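You operate a simulated robot arm through the tools that you are given. There is no shell and no other tool. Be economical: measure what you need, move in short steps, check, and stop when the job is done.

You are at the controls of a simulated robot arm. One attempt, no reset.

TASK
Take the tension weight and put it on the silver ribbed pad plate.
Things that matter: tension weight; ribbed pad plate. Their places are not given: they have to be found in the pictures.

Only the result counts: the job must be done as asked and must still hold three seconds after the hand-in. Knocking over, shifting, dropping, spilling or breaking anything else fails it.

THE ROBOT
A 6-joint arm with a two-finger parallel gripper, fixed in place. Base frame: the origin is at the foot of the arm, x ahead of it, y to its left, z up; the work surface is at about z = 850. Units: mm, rad, N and s.
With the tool pointing down near the work surface it reaches from about 260 to 680 mm from the base axis. Its first joint turns from -1.152 to 1.152 rad. Payload 2.9 kg.
The tool frame sits at the grasp point between the pads (the TCP): z along the fingers, y along the line on which they close. The tips reach 30 mm beyond it. Largest opening 110 mm; finger width 20, thickness 10; the body of the gripper, 48 by 112 mm, starts 55 mm behind the TCP.
Orientation is told as [roll, pitch, yaw] about the base's x, y, z axes, in that order, counted from this pose: with the fingers straight down and closing along the base's y, the tool's x points along the base's -x, its y along +y and its z along -z.

THE INTERFACE
- The arm moves only by the tool jog_arm. Its argument "moves" is a list that holds one entry, the list of rows, each a list of 7 numbers: the shift along the tool's x, y, z in mm, then the turn, a rotation vector about the tool's x, y, z in rad, then the closure, from 0 (fully open) to 1 (shut). In form: [[[dx, dy, dz, rx, ry, rz, gripper], ...]]. A call has 1 to 12 rows; each row shifts and turns the commanded pose from where the row before left it, along the tool's axes as they then stand. Rows are played at 5 a second. More than 50 mm and 0.15 rad between two rows, or a gripper value outside its range, and nothing of the call is played. A pose out of reach is approached as far as the arm can. The call stops where the force on the tool passes 40 N (or 10 N more than at its start, if that is more) or the arm is blocked; 0.2 s more then pass. Each finger travels about 108 mm/s and halts on what it meets, pressing with about 21 N; the grip force reading is that of the motor and also rises with nothing between the fingers. The clock runs only during rows and for 0.2 s after the last one: add rows that do not move to give the fingers time. It gives the time, the measured TCP pose, the force on the tool (base axes), the opening and the grip force at its end, in the units of the frame above (readings bear some noise), and new pictures: "views" is both (left out), scene, wrist or none.
- Cameras (640 x 400 px; columns grow to the right, rows downward): "scene" is fixed at [78.7, 431.4, 1393]; the picture's right is [-0.77, -0.64, 0.00], its down [-0.31, 0.38, -0.87] and it looks along [0.56, -0.67, -0.49] (base axes); focal length 316 px, centre (320, 200). "wrist" rides on the gripper at [-36, 0, -57] in the tool frame; the picture's right is [0.00, -1.00, 0.00], its down [0.97, 0.00, -0.24] and it looks along [0.24, 0.00, 0.97] (tool axes); focal length 218 px, centre (320, 200).
- pixel_to_xyz(camera, pixels): there is no depth. For up to 12 entries [column, row, z] of the newest picture of that camera ("zoom" is the newest enlarged one), the place [x, y] in the base frame at which the ray of that pixel passes the height z, good to about 2 mm. The clock stands still meanwhile.
- enlarge(camera, box): a new picture of the part [left, top, right, bottom] of that camera's present view, enlarged. The clock stands still meanwhile.
- job_done(): hands the job in; it is judged then, once.

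Go step by step. Measure first, check grasps and placings, and put right what went wrong. The budget is 60 turns and 150 pictures, counting those below and the enlarged ones. Unless the task says otherwise, let go and move clear before handing in, and close with one line.

The tools are called after "Emit:" by a JSON object that holds its "op" and its "data". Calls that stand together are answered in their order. jog_arm: Moves the arm, as the interface text tells. Its arguments: {"type":"object","properties":{"moves":{"type":"array","items":{"type":"array","items":{"type":"array","items":{"type":"number"}}}},"views":{"type":"string","enum":["both","scene","wrist","none"]}},"required":["moves"]} The other tools are called the same way: pixel_to_xyz (camera, pixels) gives the place at which the rays of pixels pass given heights; enlarge (camera, box) takes an enlarged picture of a part of a camera's view; job_done () hands the job in.

At the start:

```text
time: 0.0
ee_pos: [374.2, -21.6, 1155.2]
orientation: [0.0, 0.001, 0.001]
wrist_force: [-0.2, -0.2, 0.5]
width: 109.8
finger_force: 0.1
```

scene: 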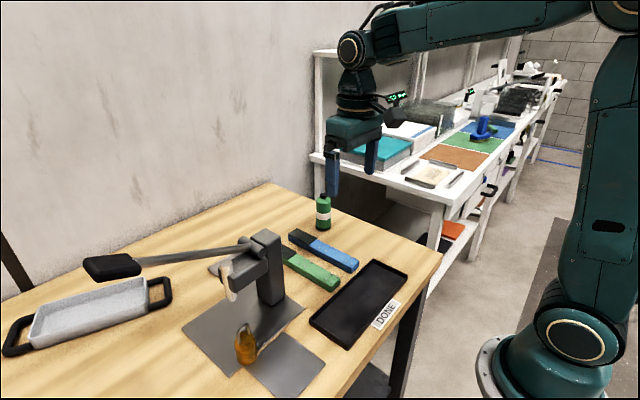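
wrist: 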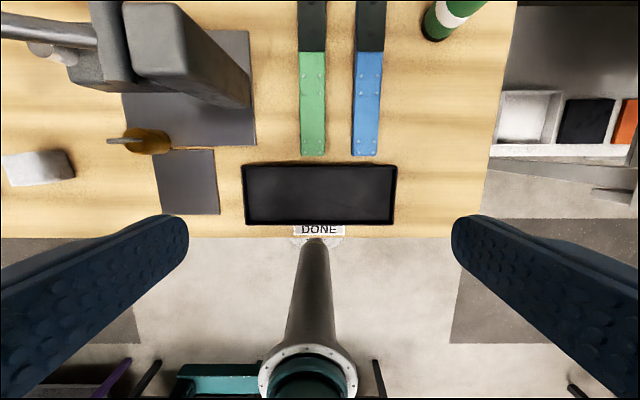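

The pictures show a brass object at scene (246,345), grey plates near it, and a light block at wrist (38,165). I'll enlarge these to identify them.

Emit:
{"op": "enlarge", "data": {"camera": "scene", "box": [160, 220, 360, 400]}}

Emit:
{"op": "enlarge", "data": {"camera": "wrist", "box": [0, 0, 270, 240]}}

Emit:
{"op": "enlarge", "data": {"camera": "scene", "box": [0, 200, 240, 380]}}

```text
2.22 times, centred on (260, 310) of scene
```

zoom: 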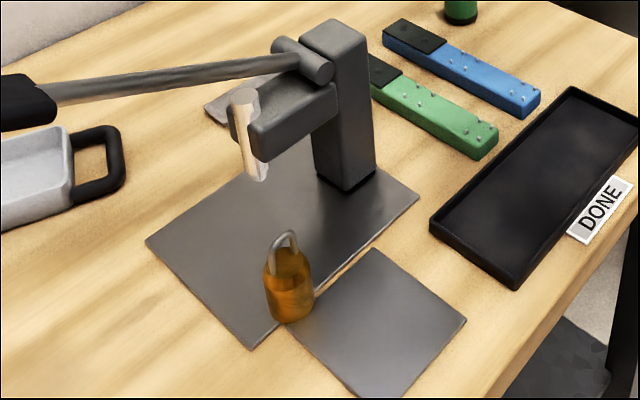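

```text
1.67 times, centred on (135, 120) of wrist
```

zoom: 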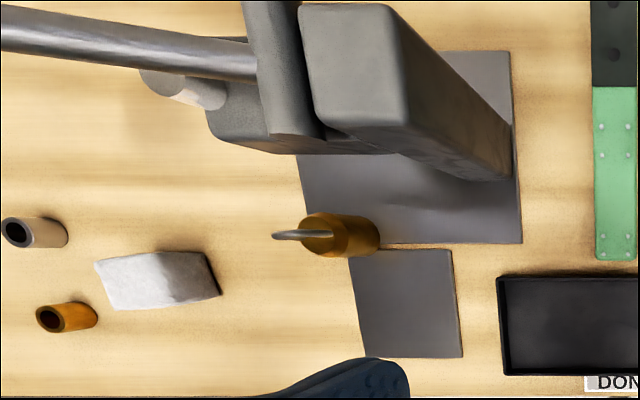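

```text
2.22 times, centred on (120, 290) of scene
```

zoom: 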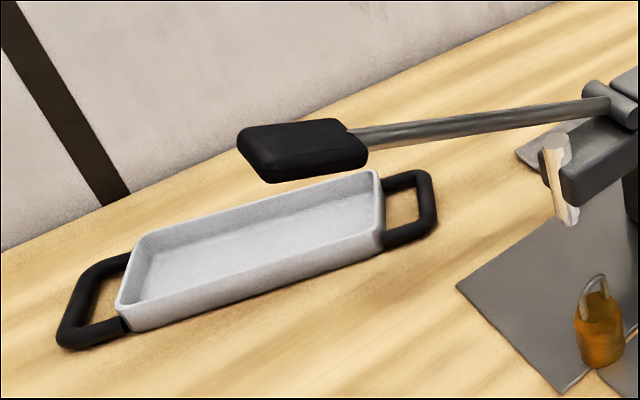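

The brass weight with a wire loop stands at scene (246,345), and there are more loose items to the left (+y) beyond the scene view. I'll move the arm high up to the left to see all candidates.

Emit:
{"op": "jog_arm", "data": {"moves": [[[0, 45, 0, 0, 0, 0, 0], [0, 45, 0, 0, 0, 0, 0], [0, 45, 0, 0, 0, 0, 0], [0, 45, 0, 0, 0, 0, 0], [0, 45, 0, 0, 0, 0, 0], [0, 0, 0, 0, 0, 0, 0]]]}}

Emit:
{"op": "enlarge", "data": {"camera": "wrist", "box": [120, 0, 520, 250]}}

```text
time: 1.4
ee_pos: [369.3, 201.2, 1154.9]
orientation: [0.0, -0.001, 0.002]
wrist_force: [0.0, -0.4, 0.1]
width: 110.1
finger_force: 0.0
```

scene: 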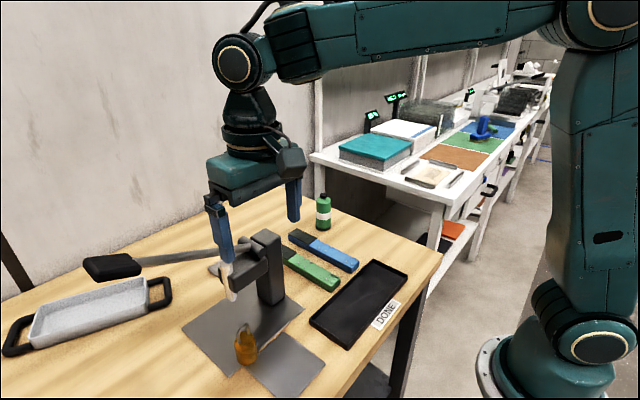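
wrist: 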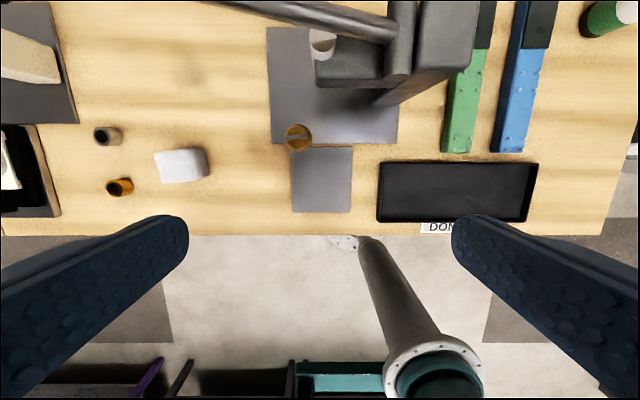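

```text
1.60 times, centred on (320, 125) of wrist
```

zoom: 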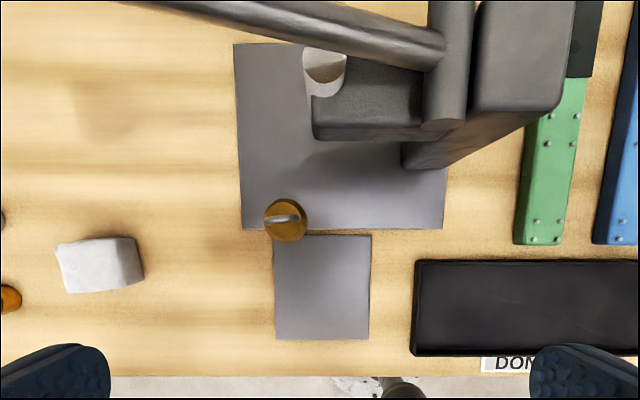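

More items appear at the left edge, wrist (30,70) and (15,170). I'll go further left.

Emit:
{"op": "jog_arm", "data": {"moves": [[[0, 45, 0, 0, 0, 0, 0], [0, 45, 0, 0, 0, 0, 0], [0, 45, 0, 0, 0, 0, 0], [0, 45, 0, 0, 0, 0, 0], [0, 20, 0, 0, 0, 0, 0], [0, 0, 0, 0, 0, 0, 0]]], "views": "wrist"}}

Emit:
{"op": "enlarge", "data": {"camera": "wrist", "box": [120, 0, 520, 250]}}

```text
time: 2.8
ee_pos: [373.0, 405.0, 1153.4]
orientation: [-0.001, -0.001, -0.001]
wrist_force: [-0.2, -0.2, -0.1]
width: 110.0
finger_force: 0.2
```

wrist: 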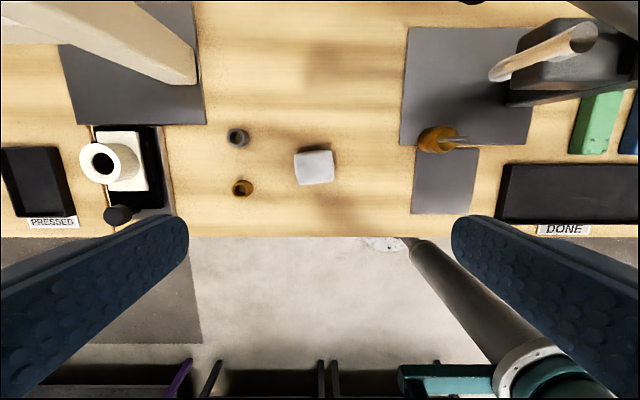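

```text
1.60 times, centred on (320, 125) of wrist
```

zoom: 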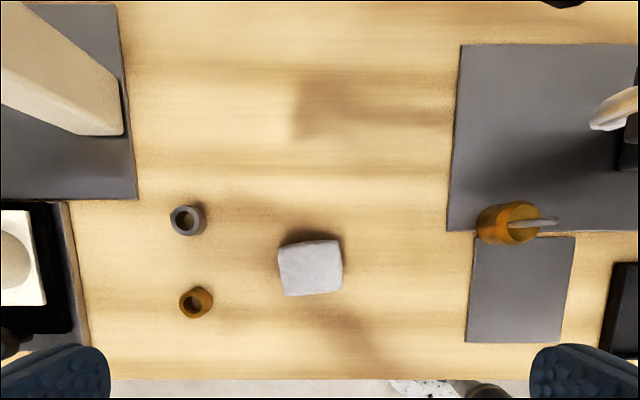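

I see the white block at wrist (314,167), two small tubes, a white cup in a black fixture at (105,165), and a second press on the left. I'll look further left and closer to name things, enlarging those regions first.

Emit:
{"op": "enlarge", "data": {"camera": "wrist", "box": [0, 0, 250, 240]}}

Emit:
{"op": "enlarge", "data": {"camera": "wrist", "box": [270, 130, 360, 200]}}

Emit:
{"op": "enlarge", "data": {"camera": "scene", "box": [200, 310, 340, 400]}}

Emit:
{"op": "enlarge", "data": {"camera": "wrist", "box": [390, 110, 510, 220]}}

```text
1.67 times, centred on (125, 120) of wrist
```

zoom: 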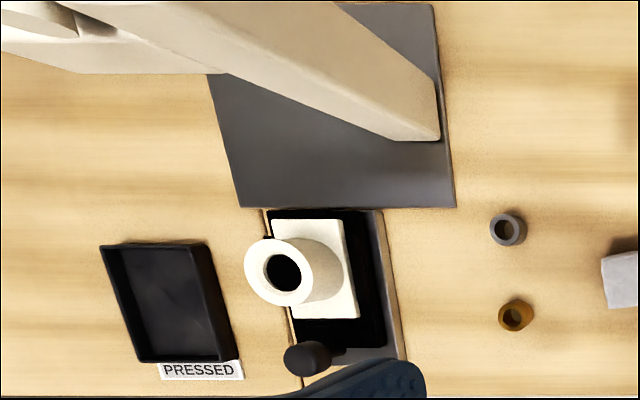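

```text
5.71 times, centred on (315, 165) of wrist
```

zoom: 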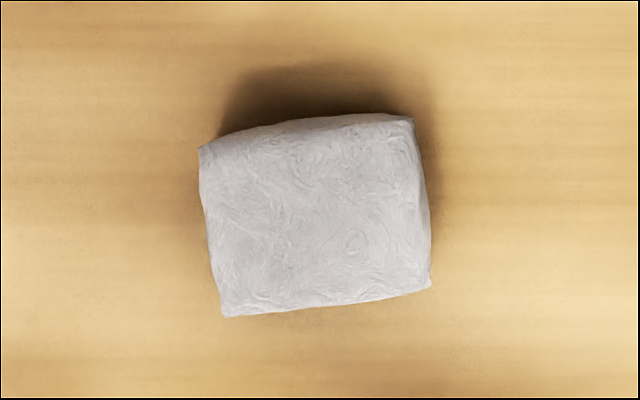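

```text
4.44 times, centred on (270, 355) of scene
```

zoom: 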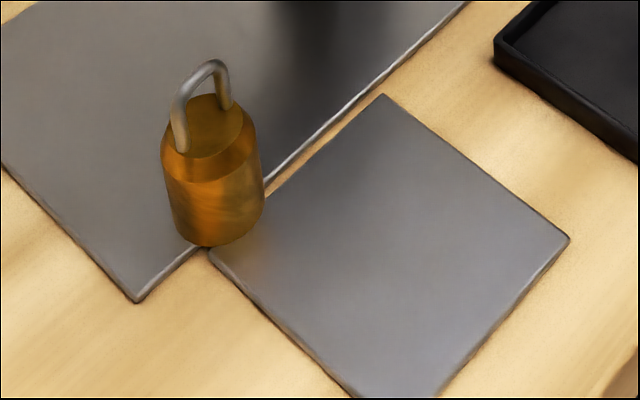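

```text
3.64 times, centred on (450, 165) of wrist
```

zoom: 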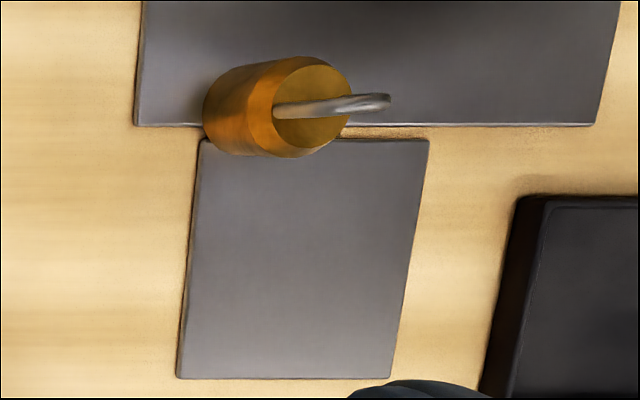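

The brass cylinder with a wire loop is the tension weight. The small square plate next to it doesn't look ribbed, so I'll check the rest of the bench by tilting the camera forward, and locate the grey piece at scene (215,268).

Emit:
{"op": "pixel_to_xyz", "data": {"camera": "scene", "pixels": [[210, 268, 852], [183, 330, 852], [303, 307, 852], [238, 376, 852], [246, 362, 852], [279, 333, 852], [325, 362, 852], [160, 285, 852], [10, 350, 852]]}}

Emit:
{"op": "jog_arm", "data": {"moves": [[[0, -25, 0, 0, -0.14, 0, 0], [0, -25, 0, 0, -0.14, 0, 0], [0, -25, 0, 0, -0.14, 0, 0], [0, -25, 0, 0, -0.14, 0, 0], [0, 0, 0, 0, 0, 0, 0]]]}}

```text
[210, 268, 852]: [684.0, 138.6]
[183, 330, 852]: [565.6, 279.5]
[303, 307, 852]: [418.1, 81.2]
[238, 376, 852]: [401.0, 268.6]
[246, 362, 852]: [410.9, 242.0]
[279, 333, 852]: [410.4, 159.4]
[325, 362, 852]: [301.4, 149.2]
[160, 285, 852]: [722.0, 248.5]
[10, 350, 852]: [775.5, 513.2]
```

```text
time: 4.0
ee_pos: [375.0, 302.1, 1153.9]
orientation: [0.0, -0.563, 0.001]
wrist_force: [-0.2, -0.2, -0.6]
width: 109.8
finger_force: 0.0
```

scene: 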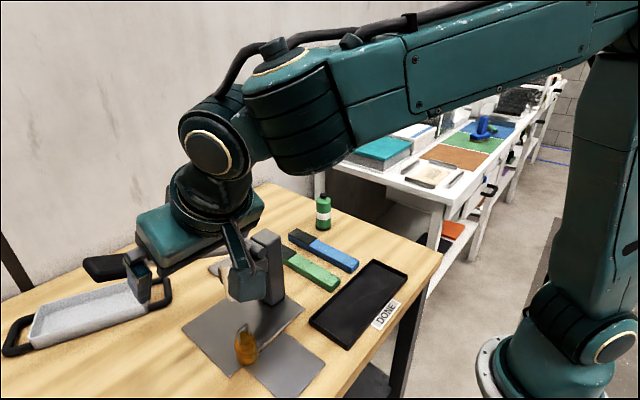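
wrist: 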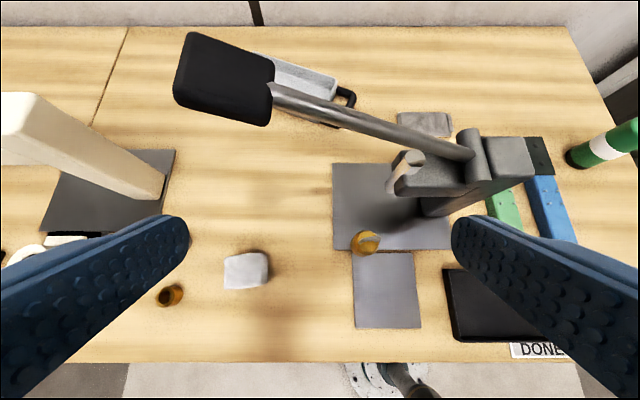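

A separate plate shows at wrist (425,123), behind the press. I'll enlarge it and the square plate.

Emit:
{"op": "enlarge", "data": {"camera": "wrist", "box": [380, 95, 470, 150]}}

Emit:
{"op": "enlarge", "data": {"camera": "wrist", "box": [320, 220, 440, 340]}}

Emit:
{"op": "pixel_to_xyz", "data": {"camera": "wrist", "pixels": [[397, 112, 855], [448, 112, 855], [452, 136, 855], [402, 133, 855], [355, 254, 852], [412, 254, 852], [421, 328, 852], [356, 328, 852], [366, 243, 920]]}}

```text
7.11 times, centred on (425, 122) of wrist
```

zoom: 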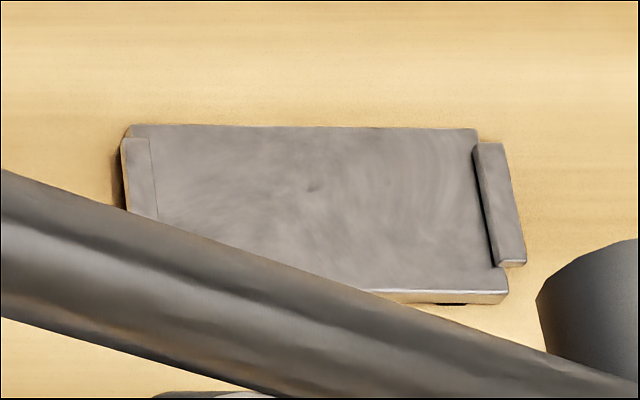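

```text
3.33 times, centred on (380, 280) of wrist
```

zoom: 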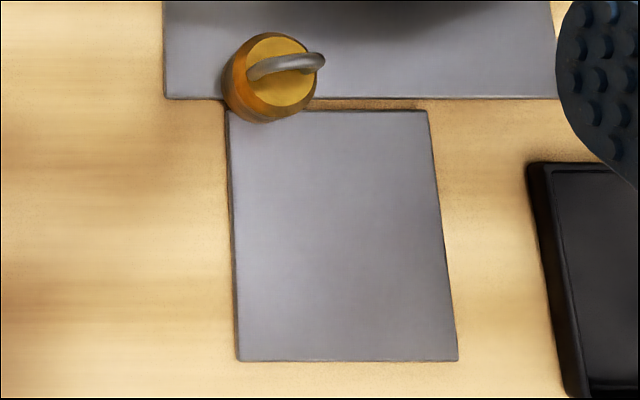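

```text
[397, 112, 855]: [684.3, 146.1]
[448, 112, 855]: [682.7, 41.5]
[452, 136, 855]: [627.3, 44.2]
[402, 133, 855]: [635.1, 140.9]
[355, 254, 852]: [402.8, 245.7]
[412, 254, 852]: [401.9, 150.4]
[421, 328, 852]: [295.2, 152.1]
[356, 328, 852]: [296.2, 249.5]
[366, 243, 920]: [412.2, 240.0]
```

The plate behind the press has raised ribs at both ends, centre around (657, 92). Before settling I'll check the left end of the bench too.

Emit:
{"op": "jog_arm", "data": {"moves": [[[0, 45, 0, 0, 0.0, 0, 0], [0, 45, 0, 0, 0, 0, 0], [0, 45, 0, 0, 0, 0, 0], [0, 45, 0, 0, 0, 0, 0], [0, 20, 0, 0, 0, 0, 0], [0, 0, 0, 0, 0, 0, 0]]], "views": "wrist"}}

Emit:
{"op": "enlarge", "data": {"camera": "wrist", "box": [80, 50, 400, 250]}}

Emit:
{"op": "enlarge", "data": {"camera": "wrist", "box": [0, 150, 330, 370]}}

```text
time: 5.4
ee_pos: [403.7, 481.2, 1147.6]
orientation: [0.001, -0.557, -0.001]
wrist_force: [-0.3, -0.1, 0.6]
width: 110.1
finger_force: 0.0
out of reach, approached as far as the arm can: row 4, 5
```

wrist: 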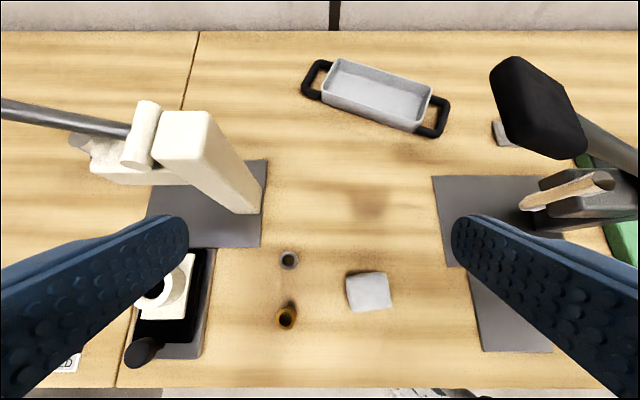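

```text
2.00 times, centred on (240, 150) of wrist
```

zoom: 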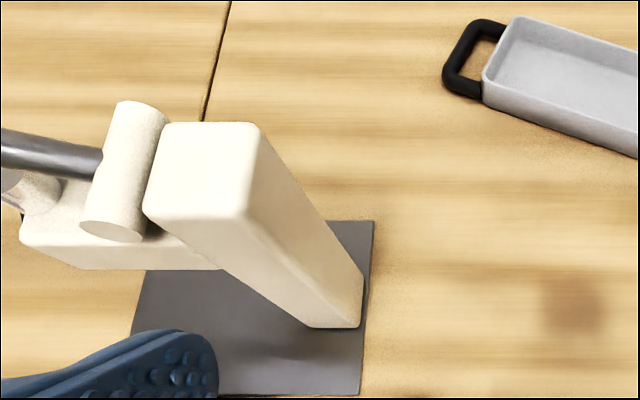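

```text
1.82 times, centred on (165, 260) of wrist
```

zoom: 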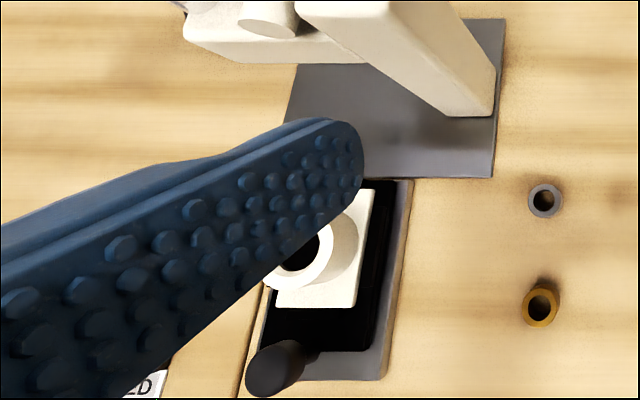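

The ribbed plate behind the press is the only match. I need the press's column and lever geometry, so I'll back to a raised position and trace rays.

Emit:
{"op": "jog_arm", "data": {"moves": [[[0, -45, 0, 0, 0.14, 0, 0], [0, -45, 0, 0, 0.14, 0, 0], [0, -45, 0, 0, 0.14, 0, 0], [0, -45, 0, 0, 0.14, 0, 0], [0, -45, -20, 0, 0, 0, 0], [0, -45, -30, 0, 0, 0, 0], [0, -45, -30, 0, 0, 0, 0], [0, -45, -20, 0, 0, 0, 0], [-20, -30, 0, 0, 0, 0, 0], [0, 0, 0, 0, 0, 0, 0]]]}}

Emit:
{"op": "enlarge", "data": {"camera": "scene", "box": [180, 220, 340, 320]}}

```text
refused: row 6 steps farther than a row can; nothing moved
```

```text
4.00 times, centred on (260, 270) of scene
```

zoom: 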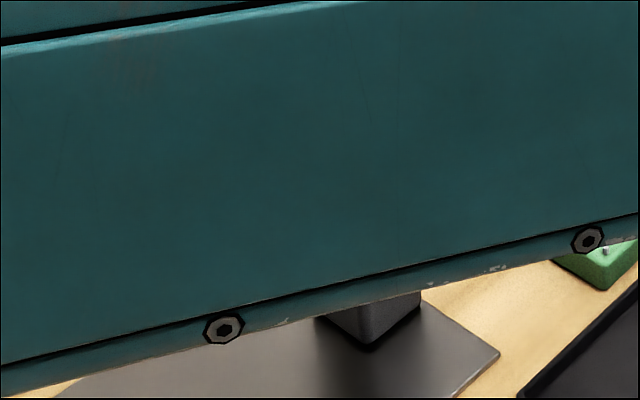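

Emit:
{"op": "jog_arm", "data": {"moves": [[[0, -45, 0, 0, 0.14, 0, 0], [0, -45, 0, 0, 0.14, 0, 0], [0, -45, 0, 0, 0.14, 0, 0], [0, -45, 0, 0, 0.14, 0, 0], [0, -40, -20, 0, 0, 0, 0], [0, -40, -25, 0, 0, 0, 0], [0, -40, -25, 0, 0, 0, 0], [0, -40, -20, 0, 0, 0, 0], [0, -40, 0, 0, 0, 0, 0], [0, -40, 0, 0, 0, 0, 0], [0, -30, 0, 0, 0, 0, 0], [0, 0, 0, 0, 0, 0, 0]]]}}

Emit:
{"op": "enlarge", "data": {"camera": "scene", "box": [180, 220, 340, 320]}}

Emit:
{"op": "enlarge", "data": {"camera": "wrist", "box": [100, 0, 420, 200]}}

```text
time: 8.0
ee_pos: [401.7, 29.0, 1238.1]
orientation: [0.0, -0.001, 0.002]
wrist_force: [-0.2, 0.2, -0.4]
width: 109.9
finger_force: 0.0
```

scene: 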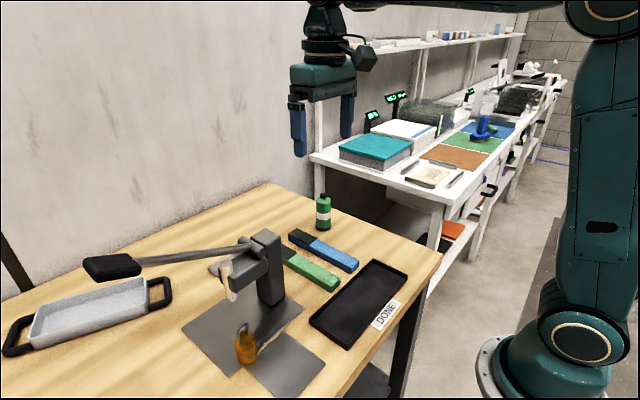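
wrist: 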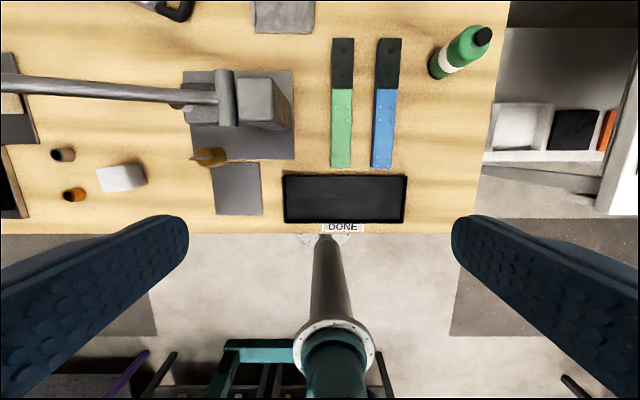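

```text
4.00 times, centred on (260, 270) of scene
```

zoom: 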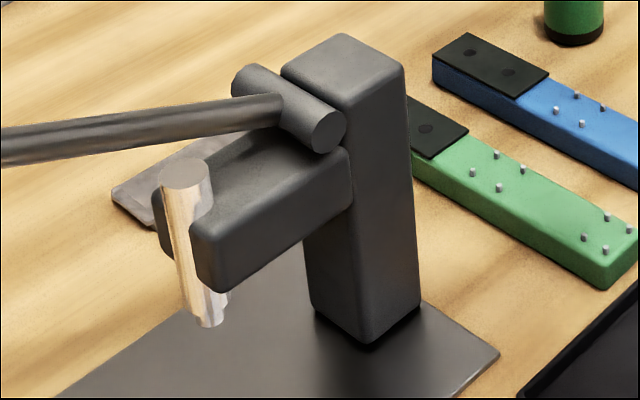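

```text
2.00 times, centred on (260, 100) of wrist
```

zoom: 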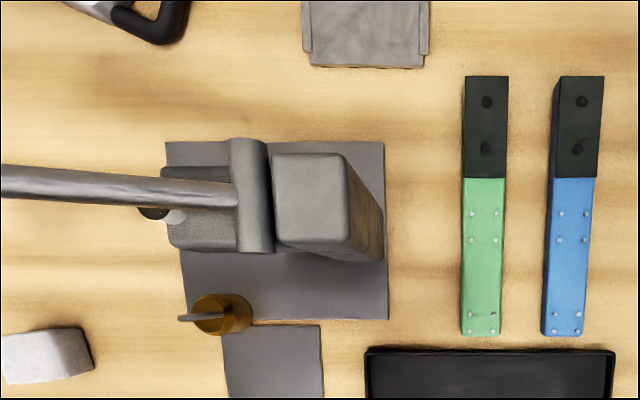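

From above, the plate is clear at wrist (283,15) behind the press. I'll trace the column height, lever, weight and plate.

Emit:
{"op": "pixel_to_xyz", "data": {"camera": "scene", "pixels": [[272, 306, 852], [268, 246, 990], [268, 246, 1030], [268, 246, 1070], [260, 229, 990], [260, 229, 1030], [260, 229, 1070], [246, 326, 910], [246, 326, 930], [208, 268, 856], [224, 276, 856]]}}

Emit:
{"op": "pixel_to_xyz", "data": {"camera": "wrist", "pixels": [[237, 77, 990], [237, 77, 1030], [237, 77, 1070], [270, 126, 990], [270, 126, 1030], [252, 30, 856], [314, 33, 856], [314, 1, 856], [251, 1, 856], [192, 159, 920], [292, 131, 852], [216, 69, 1030]]}}

```text
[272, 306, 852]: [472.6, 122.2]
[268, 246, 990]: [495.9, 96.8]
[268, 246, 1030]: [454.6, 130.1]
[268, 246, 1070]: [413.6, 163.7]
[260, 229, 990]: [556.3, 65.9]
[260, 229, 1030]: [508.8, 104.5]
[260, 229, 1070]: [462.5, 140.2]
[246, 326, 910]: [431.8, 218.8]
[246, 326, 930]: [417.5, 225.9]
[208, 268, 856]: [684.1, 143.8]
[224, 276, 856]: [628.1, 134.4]
```

```text
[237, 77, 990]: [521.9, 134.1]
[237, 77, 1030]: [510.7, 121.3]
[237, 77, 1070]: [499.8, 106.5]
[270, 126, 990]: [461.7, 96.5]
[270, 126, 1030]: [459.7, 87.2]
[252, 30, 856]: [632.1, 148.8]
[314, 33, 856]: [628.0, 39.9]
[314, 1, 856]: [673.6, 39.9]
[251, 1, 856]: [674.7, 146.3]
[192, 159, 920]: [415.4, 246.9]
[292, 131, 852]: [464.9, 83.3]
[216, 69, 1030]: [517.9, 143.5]
```

The column top is about z 1025 at x 458–520, y 70–125. The plate spans x 628–682, y 42–147. Next I'll check lever clearance near the weight and the weight's size.

Emit:
{"op": "pixel_to_xyz", "data": {"camera": "scene", "pixels": [[190, 257, 1030], [190, 257, 1050], [190, 257, 1070], [112, 267, 1050], [112, 267, 1080], [112, 267, 1110], [246, 358, 852], [246, 358, 857], [245, 338, 890], [245, 338, 900], [246, 324, 920], [246, 324, 930]]}}

Emit:
{"op": "pixel_to_xyz", "data": {"camera": "wrist", "pixels": [[140, 92, 1030], [140, 92, 1050], [140, 92, 1070], [60, 86, 1040], [60, 86, 1070], [3, 84, 1080], [209, 157, 890], [190, 160, 920], [215, 157, 870], [183, 85, 1000]]}}

```text
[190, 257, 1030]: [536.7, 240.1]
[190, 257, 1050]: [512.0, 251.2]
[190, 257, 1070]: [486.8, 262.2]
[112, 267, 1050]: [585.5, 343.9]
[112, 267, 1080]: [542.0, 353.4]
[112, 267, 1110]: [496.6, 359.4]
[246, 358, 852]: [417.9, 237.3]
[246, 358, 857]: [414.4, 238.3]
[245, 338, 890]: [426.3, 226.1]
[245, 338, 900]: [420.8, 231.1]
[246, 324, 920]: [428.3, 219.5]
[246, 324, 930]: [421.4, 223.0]
```

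```text
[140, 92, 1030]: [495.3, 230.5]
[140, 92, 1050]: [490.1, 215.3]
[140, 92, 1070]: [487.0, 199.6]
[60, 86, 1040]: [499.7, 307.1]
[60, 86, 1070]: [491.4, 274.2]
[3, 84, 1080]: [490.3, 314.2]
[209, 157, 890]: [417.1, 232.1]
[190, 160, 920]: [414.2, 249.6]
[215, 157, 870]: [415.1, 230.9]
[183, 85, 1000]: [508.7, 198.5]
```

Near the weight, the lever is at about x 490, z 1065, which leaves about 60 mm beside the gripper. The weight is at roughly (416, 236). I'll move above it and look straight down.

Emit:
{"op": "jog_arm", "data": {"moves": [[[-14, 42, 0, 0, 0, 0, 0], [0, 45, 0, 0, 0, 0, 0], [0, 45, 0, 0, 0, 0, 0], [0, 45, 0, 0, 0, 0, 0], [0, 29, 0, 0, 0, 0, 0], [0, 0, 45, 0, 0, 0, 0], [0, 0, 45, 0, 0, 0, 0], [0, 0, 45, 0, 0, 0, 0], [0, 0, 0, 0, 0, 0, 0]]]}}

Emit:
{"op": "enlarge", "data": {"camera": "wrist", "box": [200, 100, 440, 260]}}

```text
time: 10.0
ee_pos: [418.1, 238.0, 1102.2]
orientation: [0.0, 0.0, -0.001]
wrist_force: [-0.8, 0.1, -0.1]
width: 110.0
finger_force: 0.1
```

scene: 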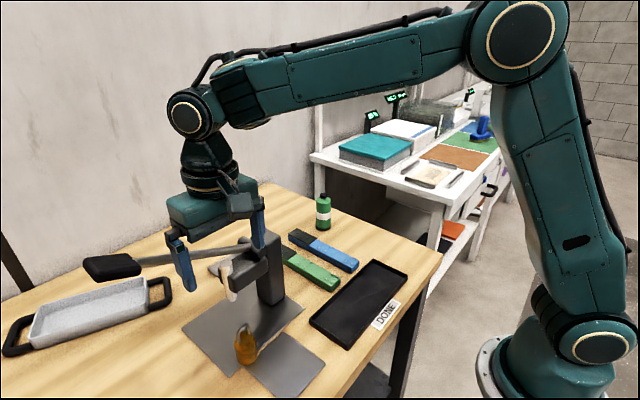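
wrist: 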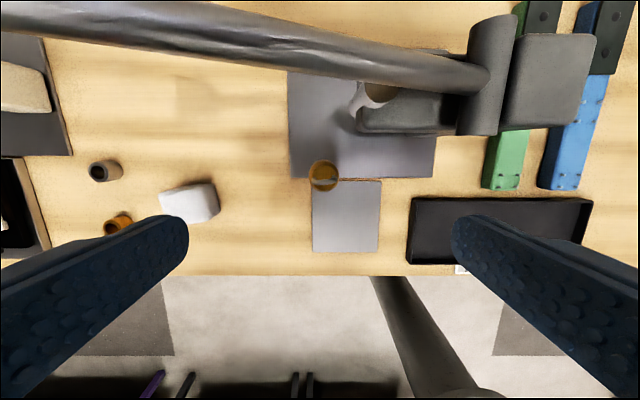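

```text
2.50 times, centred on (320, 180) of wrist
```

zoom: 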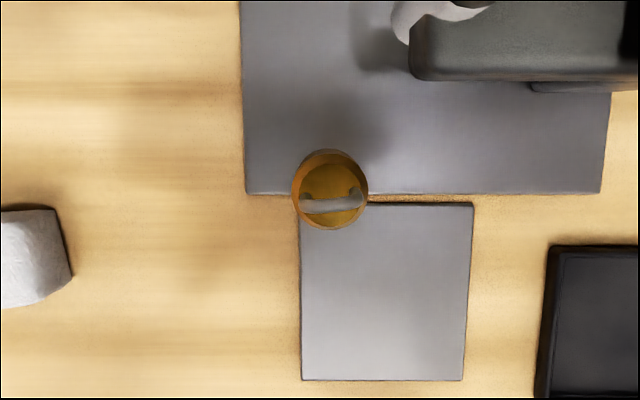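

The weight is nearly centred at wrist (324,175). I'll measure it precisely.

Emit:
{"op": "pixel_to_xyz", "data": {"camera": "zoom", "pixels": [[334, 195, 894], [329, 188, 880], [291, 190, 880], [368, 190, 880], [330, 149, 870], [330, 229, 880], [334, 205, 918]]}}

```text
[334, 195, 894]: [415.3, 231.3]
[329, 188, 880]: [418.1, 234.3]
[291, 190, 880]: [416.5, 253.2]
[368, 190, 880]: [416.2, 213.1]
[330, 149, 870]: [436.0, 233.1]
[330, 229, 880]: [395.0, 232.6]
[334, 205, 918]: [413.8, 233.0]
```

The weight's centre is (415.5, 233) with a diameter of 40. I'll centre on it and descend partway.

Emit:
{"op": "jog_arm", "data": {"moves": [[[2.5, -5, 0, 0, 0, 0, 0], [0, 0, 40, 0, 0, 0, 0], [0, 0, 40, 0, 0, 0, 0], [0, 0, 40, 0, 0, 0, 0], [0, 0, 30, 0, 0, 0, 0], [0, 0, 0, 0, 0, 0, 0]]]}}

```text
time: 11.4
ee_pos: [412.1, 232.0, 954.5]
orientation: [0.0, -0.001, 0.001]
wrist_force: [0.4, 0.3, 0.3]
width: 109.7
finger_force: 0.1
```

scene: 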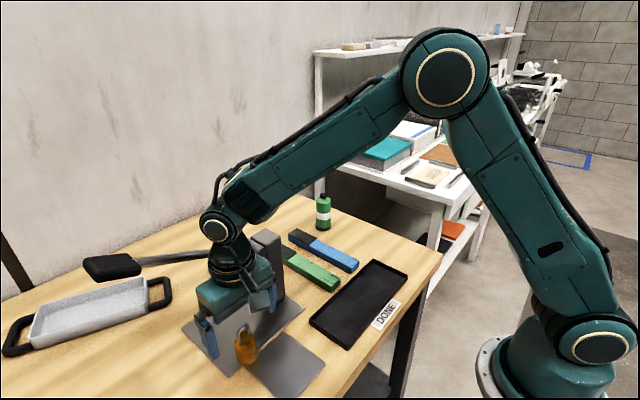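
wrist: 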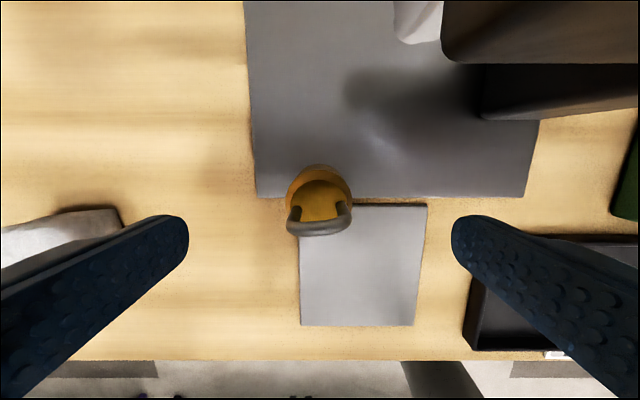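

The weight sits between the fingers at wrist (319,195). I'll verify its centre and check lever clearance in the scene.

Emit:
{"op": "pixel_to_xyz", "data": {"camera": "wrist", "pixels": [[287, 190, 885], [353, 190, 885], [320, 200, 896], [319, 164, 860]]}}

Emit:
{"op": "enlarge", "data": {"camera": "scene", "box": [160, 190, 320, 390]}}

```text
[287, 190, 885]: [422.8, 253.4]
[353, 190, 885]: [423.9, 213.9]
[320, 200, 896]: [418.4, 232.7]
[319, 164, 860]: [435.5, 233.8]
```

```text
2.00 times, centred on (240, 290) of scene
```

zoom: 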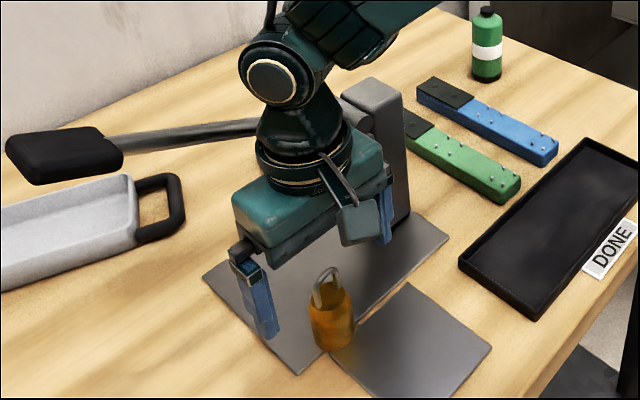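

The weight is at (417, 233), the fingers straddle it, and the lever is clear. I'll finish the descent with the tips just above the surface.

Emit:
{"op": "jog_arm", "data": {"moves": [[[-3, 1, 30, 0, 0, 0, 0], [0, 0, 25, 0, 0, 0, 0], [0, 0, 11, 0, 0, 0, 0], [0, 0, 0, 0, 0, 0, 0]]]}}

```text
time: 12.4
ee_pos: [416.3, 235.9, 888.2]
orientation: [0.0, 0.0, -0.001]
wrist_force: [0.8, 0.1, -0.2]
width: 110.0
finger_force: 0.0
```

scene: 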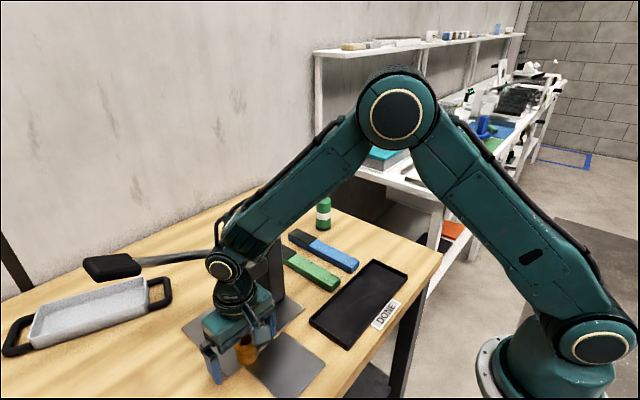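
wrist: 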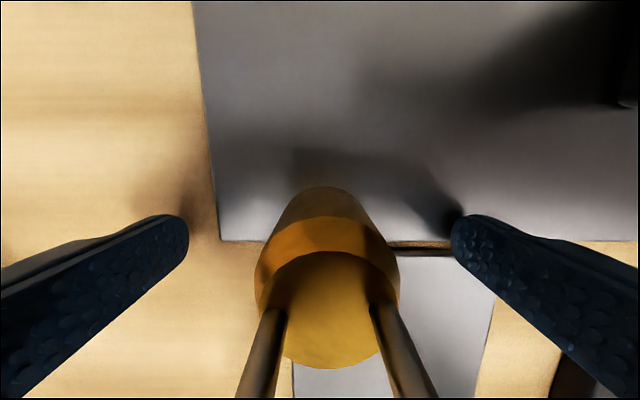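

The weight is between the fingertips with no contact. I'll close the gripper.

Emit:
{"op": "jog_arm", "data": {"moves": [[[0, -2, 0, 0, 0, 0, 0.3], [0, 0, 0, 0, 0, 0, 0.5], [0, 0, 0, 0, 0, 0, 0.7], [0, 0, 0, 0, 0, 0, 0.85], [0, 0, 0, 0, 0, 0, 1], [0, 0, 0, 0, 0, 0, 1]]], "views": "wrist"}}

```text
time: 13.8
ee_pos: [417.9, 232.8, 886.7]
orientation: [0.001, 0.001, 0.0]
wrist_force: [0.3, 0.6, -0.5]
width: 37.1
finger_force: 20.6
```

wrist: 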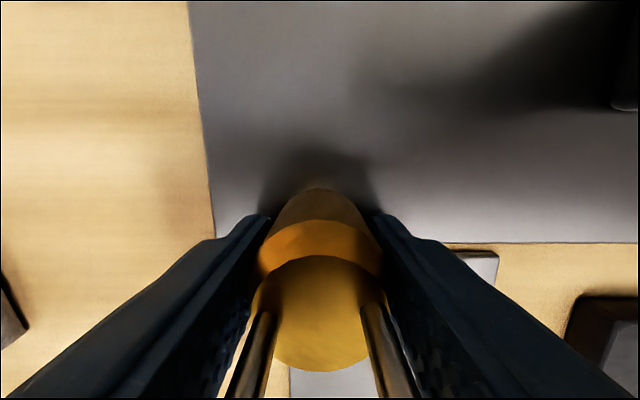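

Gripped at 37 mm width and 20.6 N. I'll lift gently first and check the hold.

Emit:
{"op": "jog_arm", "data": {"moves": [[[0, 0, -10, 0, 0, 0, 1], [0, 0, -20, 0, 0, 0, 1], [0, 0, -30, 0, 0, 0, 1], [0, 0, 0, 0, 0, 0, 1]]]}}

Emit:
{"op": "enlarge", "data": {"camera": "scene", "box": [170, 220, 330, 400]}}

```text
time: 14.8
ee_pos: [417.3, 231.1, 947.4]
orientation: [0.0, -0.001, -0.001]
wrist_force: [-0.2, -0.2, -2.8]
width: 37.1
finger_force: 21.2
```

scene: 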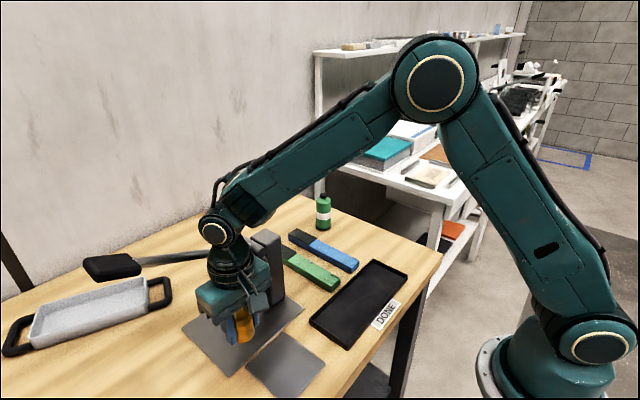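
wrist: 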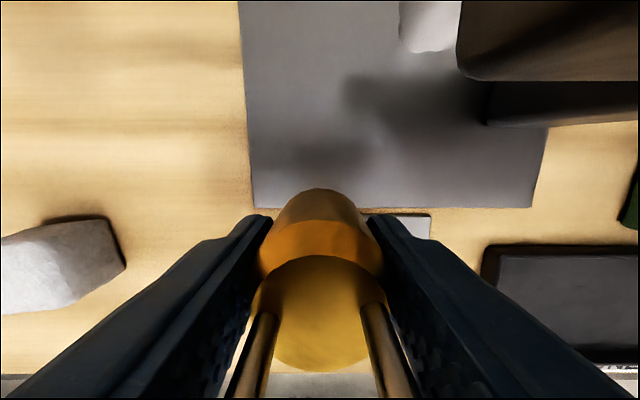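

```text
2.22 times, centred on (250, 310) of scene
```

zoom: 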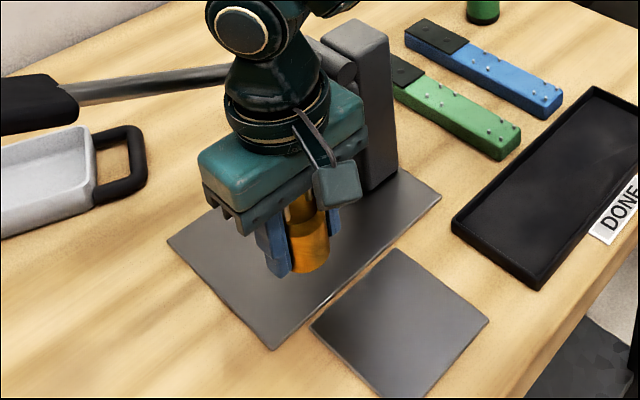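

The weight is held and off the surface (about 2.8 N). I'll lift to about z 1150, then cross to y 94.

Emit:
{"op": "jog_arm", "data": {"moves": [[[0, 0, -45, 0, 0, 0, 1], [0, 0, -45, 0, 0, 0, 1], [0, 0, -45, 0, 0, 0, 1], [0, 0, -45, 0, 0, 0, 1], [0, -20, -25, 0, 0, 0, 1], [0, -40, 0, 0, 0, 0, 1], [0, -40, 0, 0, 0, 0, 1], [0, -38, 0, 0, 0, 0, 1], [0, 0, 0, 0, 0, 0, 1]]], "views": "wrist"}}

Emit:
{"op": "jog_arm", "data": {"moves": [[[-30, 0, 0, 0, 0, 0, 1], [-40, 0, 0, 0, 0, 0, 1], [-40, 0, 0, 0, 0, 0, 1], [-40, 0, 0, 0, 0, 0, 1], [-40, 0, 0, 0, 0, 0, 1], [-30, 0, 0, 0, 0, 0, 1], [-10, 0, 0, 0, 0, 0, 1], [0, 0, 0, 0, 0, 0, 1]]]}}

```text
time: 16.8
ee_pos: [414.4, 90.5, 1150.8]
orientation: [0.0, 0.001, 0.001]
wrist_force: [0.3, -0.4, -2.2]
width: 37.4
finger_force: 21.4
```

wrist: 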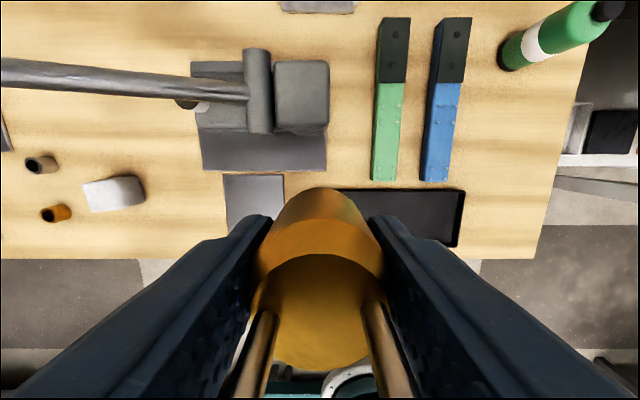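

```text
time: 18.6
ee_pos: [613.8, 91.1, 1142.6]
orientation: [0.001, 0.001, 0.001]
wrist_force: [0.0, -0.4, -3.0]
width: 37.2
finger_force: 21.6
out of reach, approached as far as the arm can: row 6, 7
```

scene: 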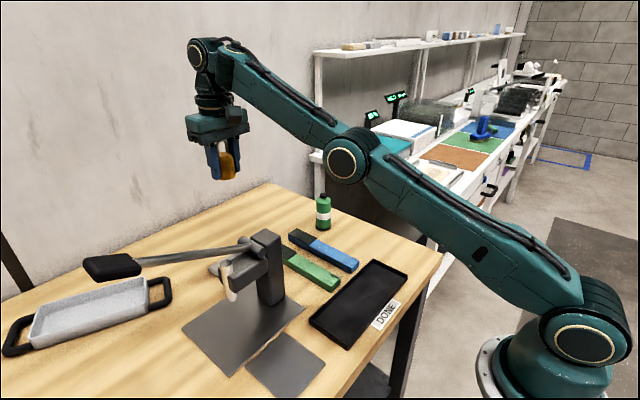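
wrist: 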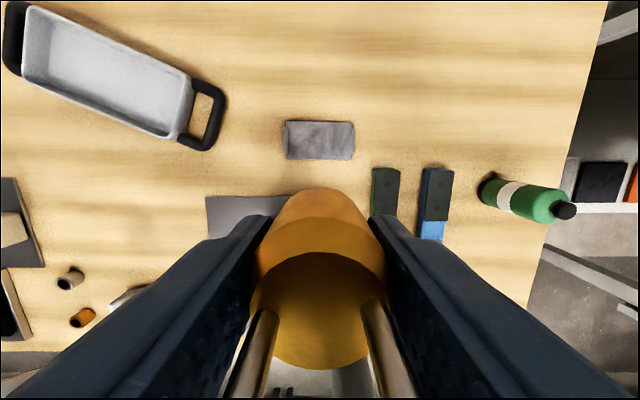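

The arm hit its reach limit at this height (x 614), but it's past the column. The plate shows at wrist (319,140). I'll measure it and descend, which brings more reach.

Emit:
{"op": "pixel_to_xyz", "data": {"camera": "wrist", "pixels": [[284, 122, 860], [354, 122, 860], [355, 159, 858], [286, 159, 858], [319, 140, 860]]}}

Emit:
{"op": "enlarge", "data": {"camera": "wrist", "box": [270, 105, 370, 170]}}

Emit:
{"op": "jog_arm", "data": {"moves": [[[0, 0, 30, 0, 0, 0, 1], [0, 0, 40, 0, 0, 0, 1], [0, 0, 40, 0, 0, 0, 1], [0, 0, 20, 0, 0, 0, 1], [0, 0, 0, 0, 0, 0, 1]]]}}

```text
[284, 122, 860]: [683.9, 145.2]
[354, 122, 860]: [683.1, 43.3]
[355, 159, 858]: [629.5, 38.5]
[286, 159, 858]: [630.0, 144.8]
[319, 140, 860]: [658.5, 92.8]
```

```text
6.15 times, centred on (320, 138) of wrist
```

zoom: 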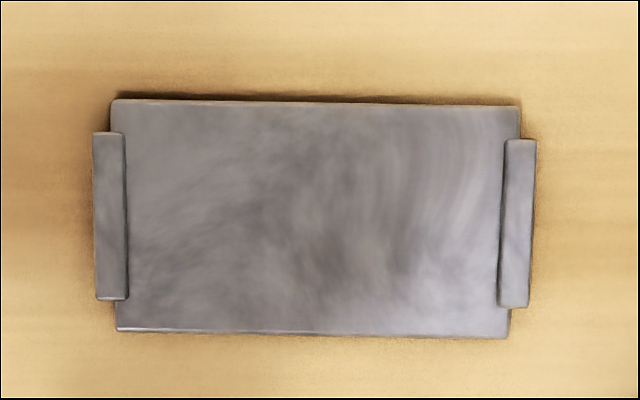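

```text
time: 19.8
ee_pos: [616.3, 92.4, 1013.4]
orientation: [-0.002, -0.002, 0.001]
wrist_force: [0.6, 0.1, -2.6]
width: 37.4
finger_force: 21.2
```

scene: 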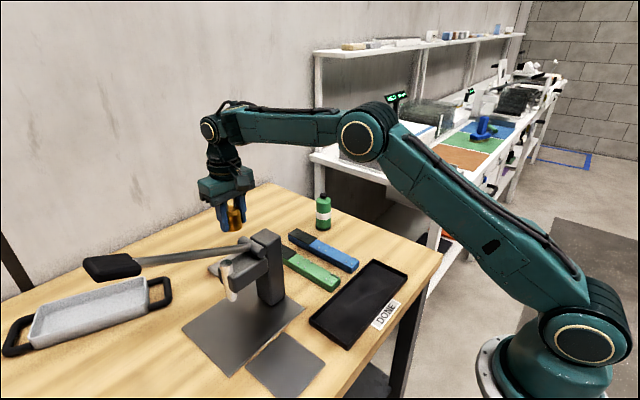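
wrist: 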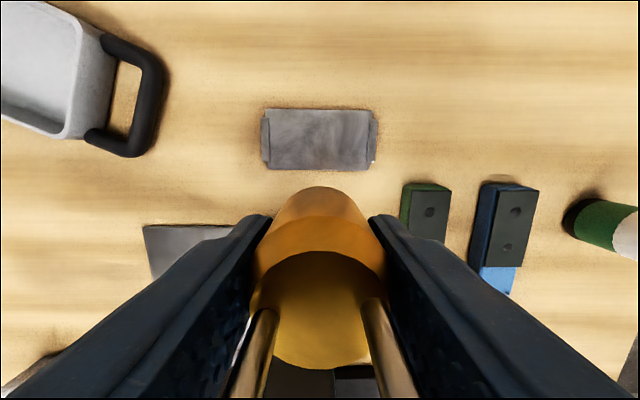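

The plate centre is about (656.5, 93), and x is still 616. I'll move forward 40 mm and re-measure.

Emit:
{"op": "jog_arm", "data": {"moves": [[[-20, 0, 0, 0, 0, 0, 1], [-20, 1, 0, 0, 0, 0, 1], [0, 0, 30, 0, 0, 0, 1], [0, 0, 20, 0, 0, 0, 1], [0, 0, 0, 0, 0, 0, 1]]]}}

Emit:
{"op": "enlarge", "data": {"camera": "wrist", "box": [220, 80, 420, 205]}}

```text
time: 21.0
ee_pos: [653.9, 90.6, 963.1]
orientation: [0.001, 0.0, -0.001]
wrist_force: [-0.4, 0.4, -1.9]
width: 37.2
finger_force: 21.3
```

scene: 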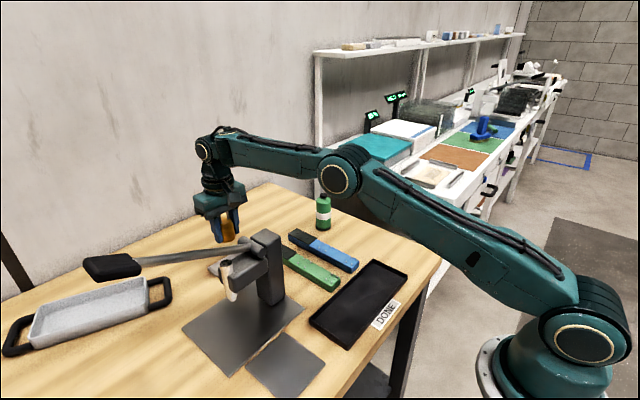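
wrist: 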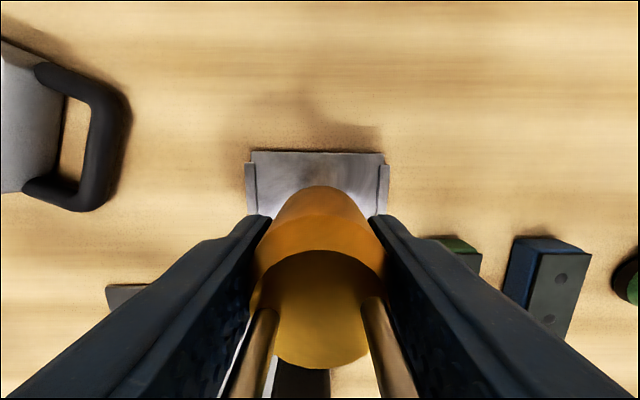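

```text
3.20 times, centred on (320, 142) of wrist
```

zoom: 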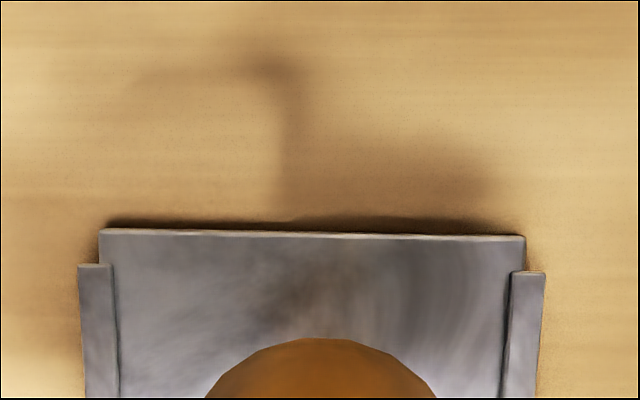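

Emit:
{"op": "pixel_to_xyz", "data": {"camera": "zoom", "pixels": [[100, 230, 860], [526, 236, 860], [78, 300, 862], [543, 300, 862], [312, 233, 857]]}}

Emit:
{"op": "enlarge", "data": {"camera": "scene", "box": [190, 180, 290, 290]}}

```text
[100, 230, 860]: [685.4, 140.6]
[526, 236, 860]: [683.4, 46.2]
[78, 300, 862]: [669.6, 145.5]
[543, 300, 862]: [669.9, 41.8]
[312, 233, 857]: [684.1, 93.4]
```

```text
3.64 times, centred on (240, 235) of scene
```

zoom: 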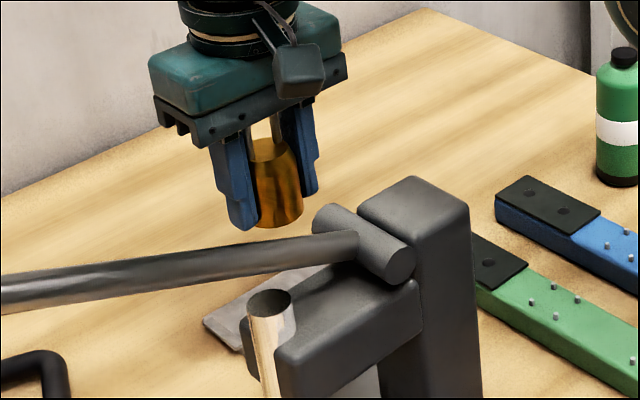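

The weight is about 2 mm off the plate centre (657, 93.5). I'll correct that and descend to just above the plate.

Emit:
{"op": "jog_arm", "data": {"moves": [[[-2, 1.5, 25, 0, 0, 0, 1], [0, 0, 20, 0, 0, 0, 1], [0, 0, 12, 0, 0, 0, 1], [0, 0, 0, 0, 0, 0, 1]]]}}

Emit:
{"op": "enlarge", "data": {"camera": "scene", "box": [180, 200, 300, 300]}}

```text
time: 22.0
ee_pos: [658.2, 92.3, 904.8]
orientation: [0.0, 0.0, 0.002]
wrist_force: [0.0, -0.6, -3.0]
width: 37.0
finger_force: 21.0
```

scene: 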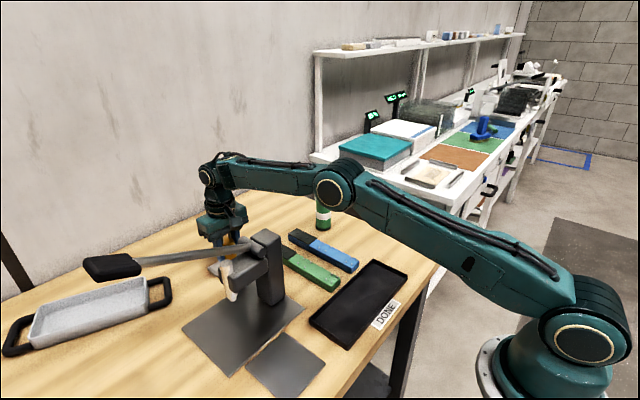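
wrist: 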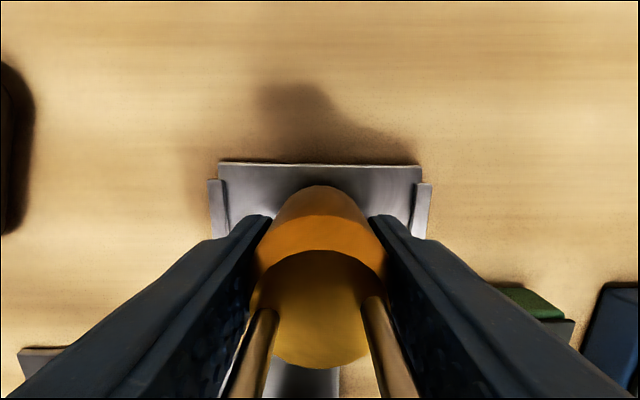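

```text
4.00 times, centred on (240, 250) of scene
```

zoom: 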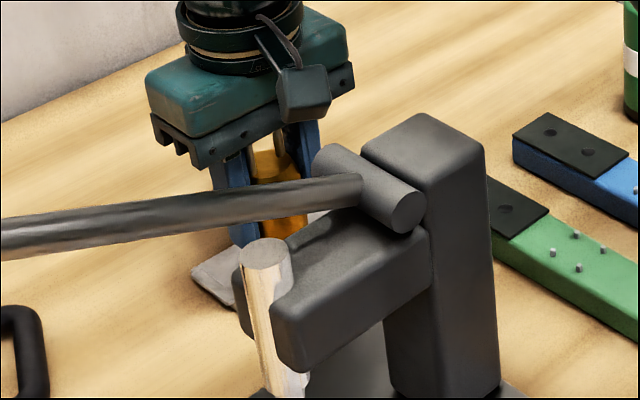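

Centred on the plate (edges at 219 and 421, midpoint 320). I'll lower in small steps and watch the vertical force.

Emit:
{"op": "jog_arm", "data": {"moves": [[[0, 0, 2, 0, 0, 0, 1], [0, 0, 2, 0, 0, 0, 1], [0, 0, 2, 0, 0, 0, 1], [0, 0, 0, 0, 0, 0, 1]]], "views": "none"}}

Emit:
{"op": "jog_arm", "data": {"moves": [[[0, 0, 1.5, 0, 0, 0, 1], [0, 0, 0, 0, 0, 0, 1]]], "views": "none"}}

```text
time: 23.0
ee_pos: [658.7, 92.5, 899.1]
orientation: [-0.001, 0.002, -0.001]
wrist_force: [-0.2, -1.1, -2.4]
width: 37.1
finger_force: 21.1
```

```text
time: 23.6
ee_pos: [658.0, 92.2, 897.6]
orientation: [0.0, -0.001, 0.0]
wrist_force: [0.5, 0.2, -2.5]
width: 37.0
finger_force: 21.5
```

No contact yet at z 897.6. I'll continue.

Emit:
{"op": "jog_arm", "data": {"moves": [[[0, 0, 1.5, 0, 0, 0, 1], [0, 0, 0, 0, 0, 0, 1]]], "views": "none"}}

Emit:
{"op": "jog_arm", "data": {"moves": [[[0, 0, 1.5, 0, 0, 0, 1], [0, 0, 0, 0, 0, 0, 1]]], "views": "wrist"}}

```text
time: 24.2
ee_pos: [658.7, 92.9, 896.7]
orientation: [-0.002, -0.001, 0.001]
wrist_force: [-0.1, 0.5, -2.0]
width: 37.0
finger_force: 20.7
```

```text
time: 24.8
ee_pos: [657.9, 93.2, 895.5]
orientation: [0.0, 0.001, 0.0]
wrist_force: [0.8, 1.0, -3.1]
width: 37.1
finger_force: 20.7
```

wrist: 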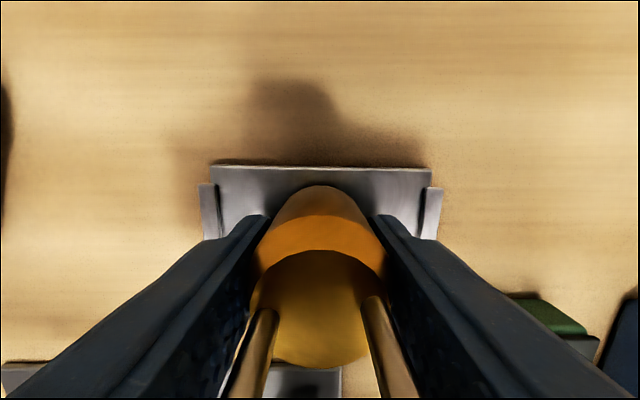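

Emit:
{"op": "jog_arm", "data": {"moves": [[[0, 0, 1.5, 0, 0, 0, 1], [0, 0, 0, 0, 0, 0, 1]]], "views": "none"}}

Emit:
{"op": "jog_arm", "data": {"moves": [[[0, 0, 1, 0, 0, 0, 1], [0, 0, 0, 0, 0, 0, 1]]], "views": "none"}}

```text
time: 25.4
ee_pos: [658.5, 93.1, 892.9]
orientation: [0.0, -0.001, -0.001]
wrist_force: [0.7, 0.1, -2.5]
width: 37.2
finger_force: 21.0
```

```text
time: 26.0
ee_pos: [658.4, 93.9, 891.6]
orientation: [0.001, 0.0, -0.001]
wrist_force: [0.5, 0.0, -2.5]
width: 37.3
finger_force: 20.3
```

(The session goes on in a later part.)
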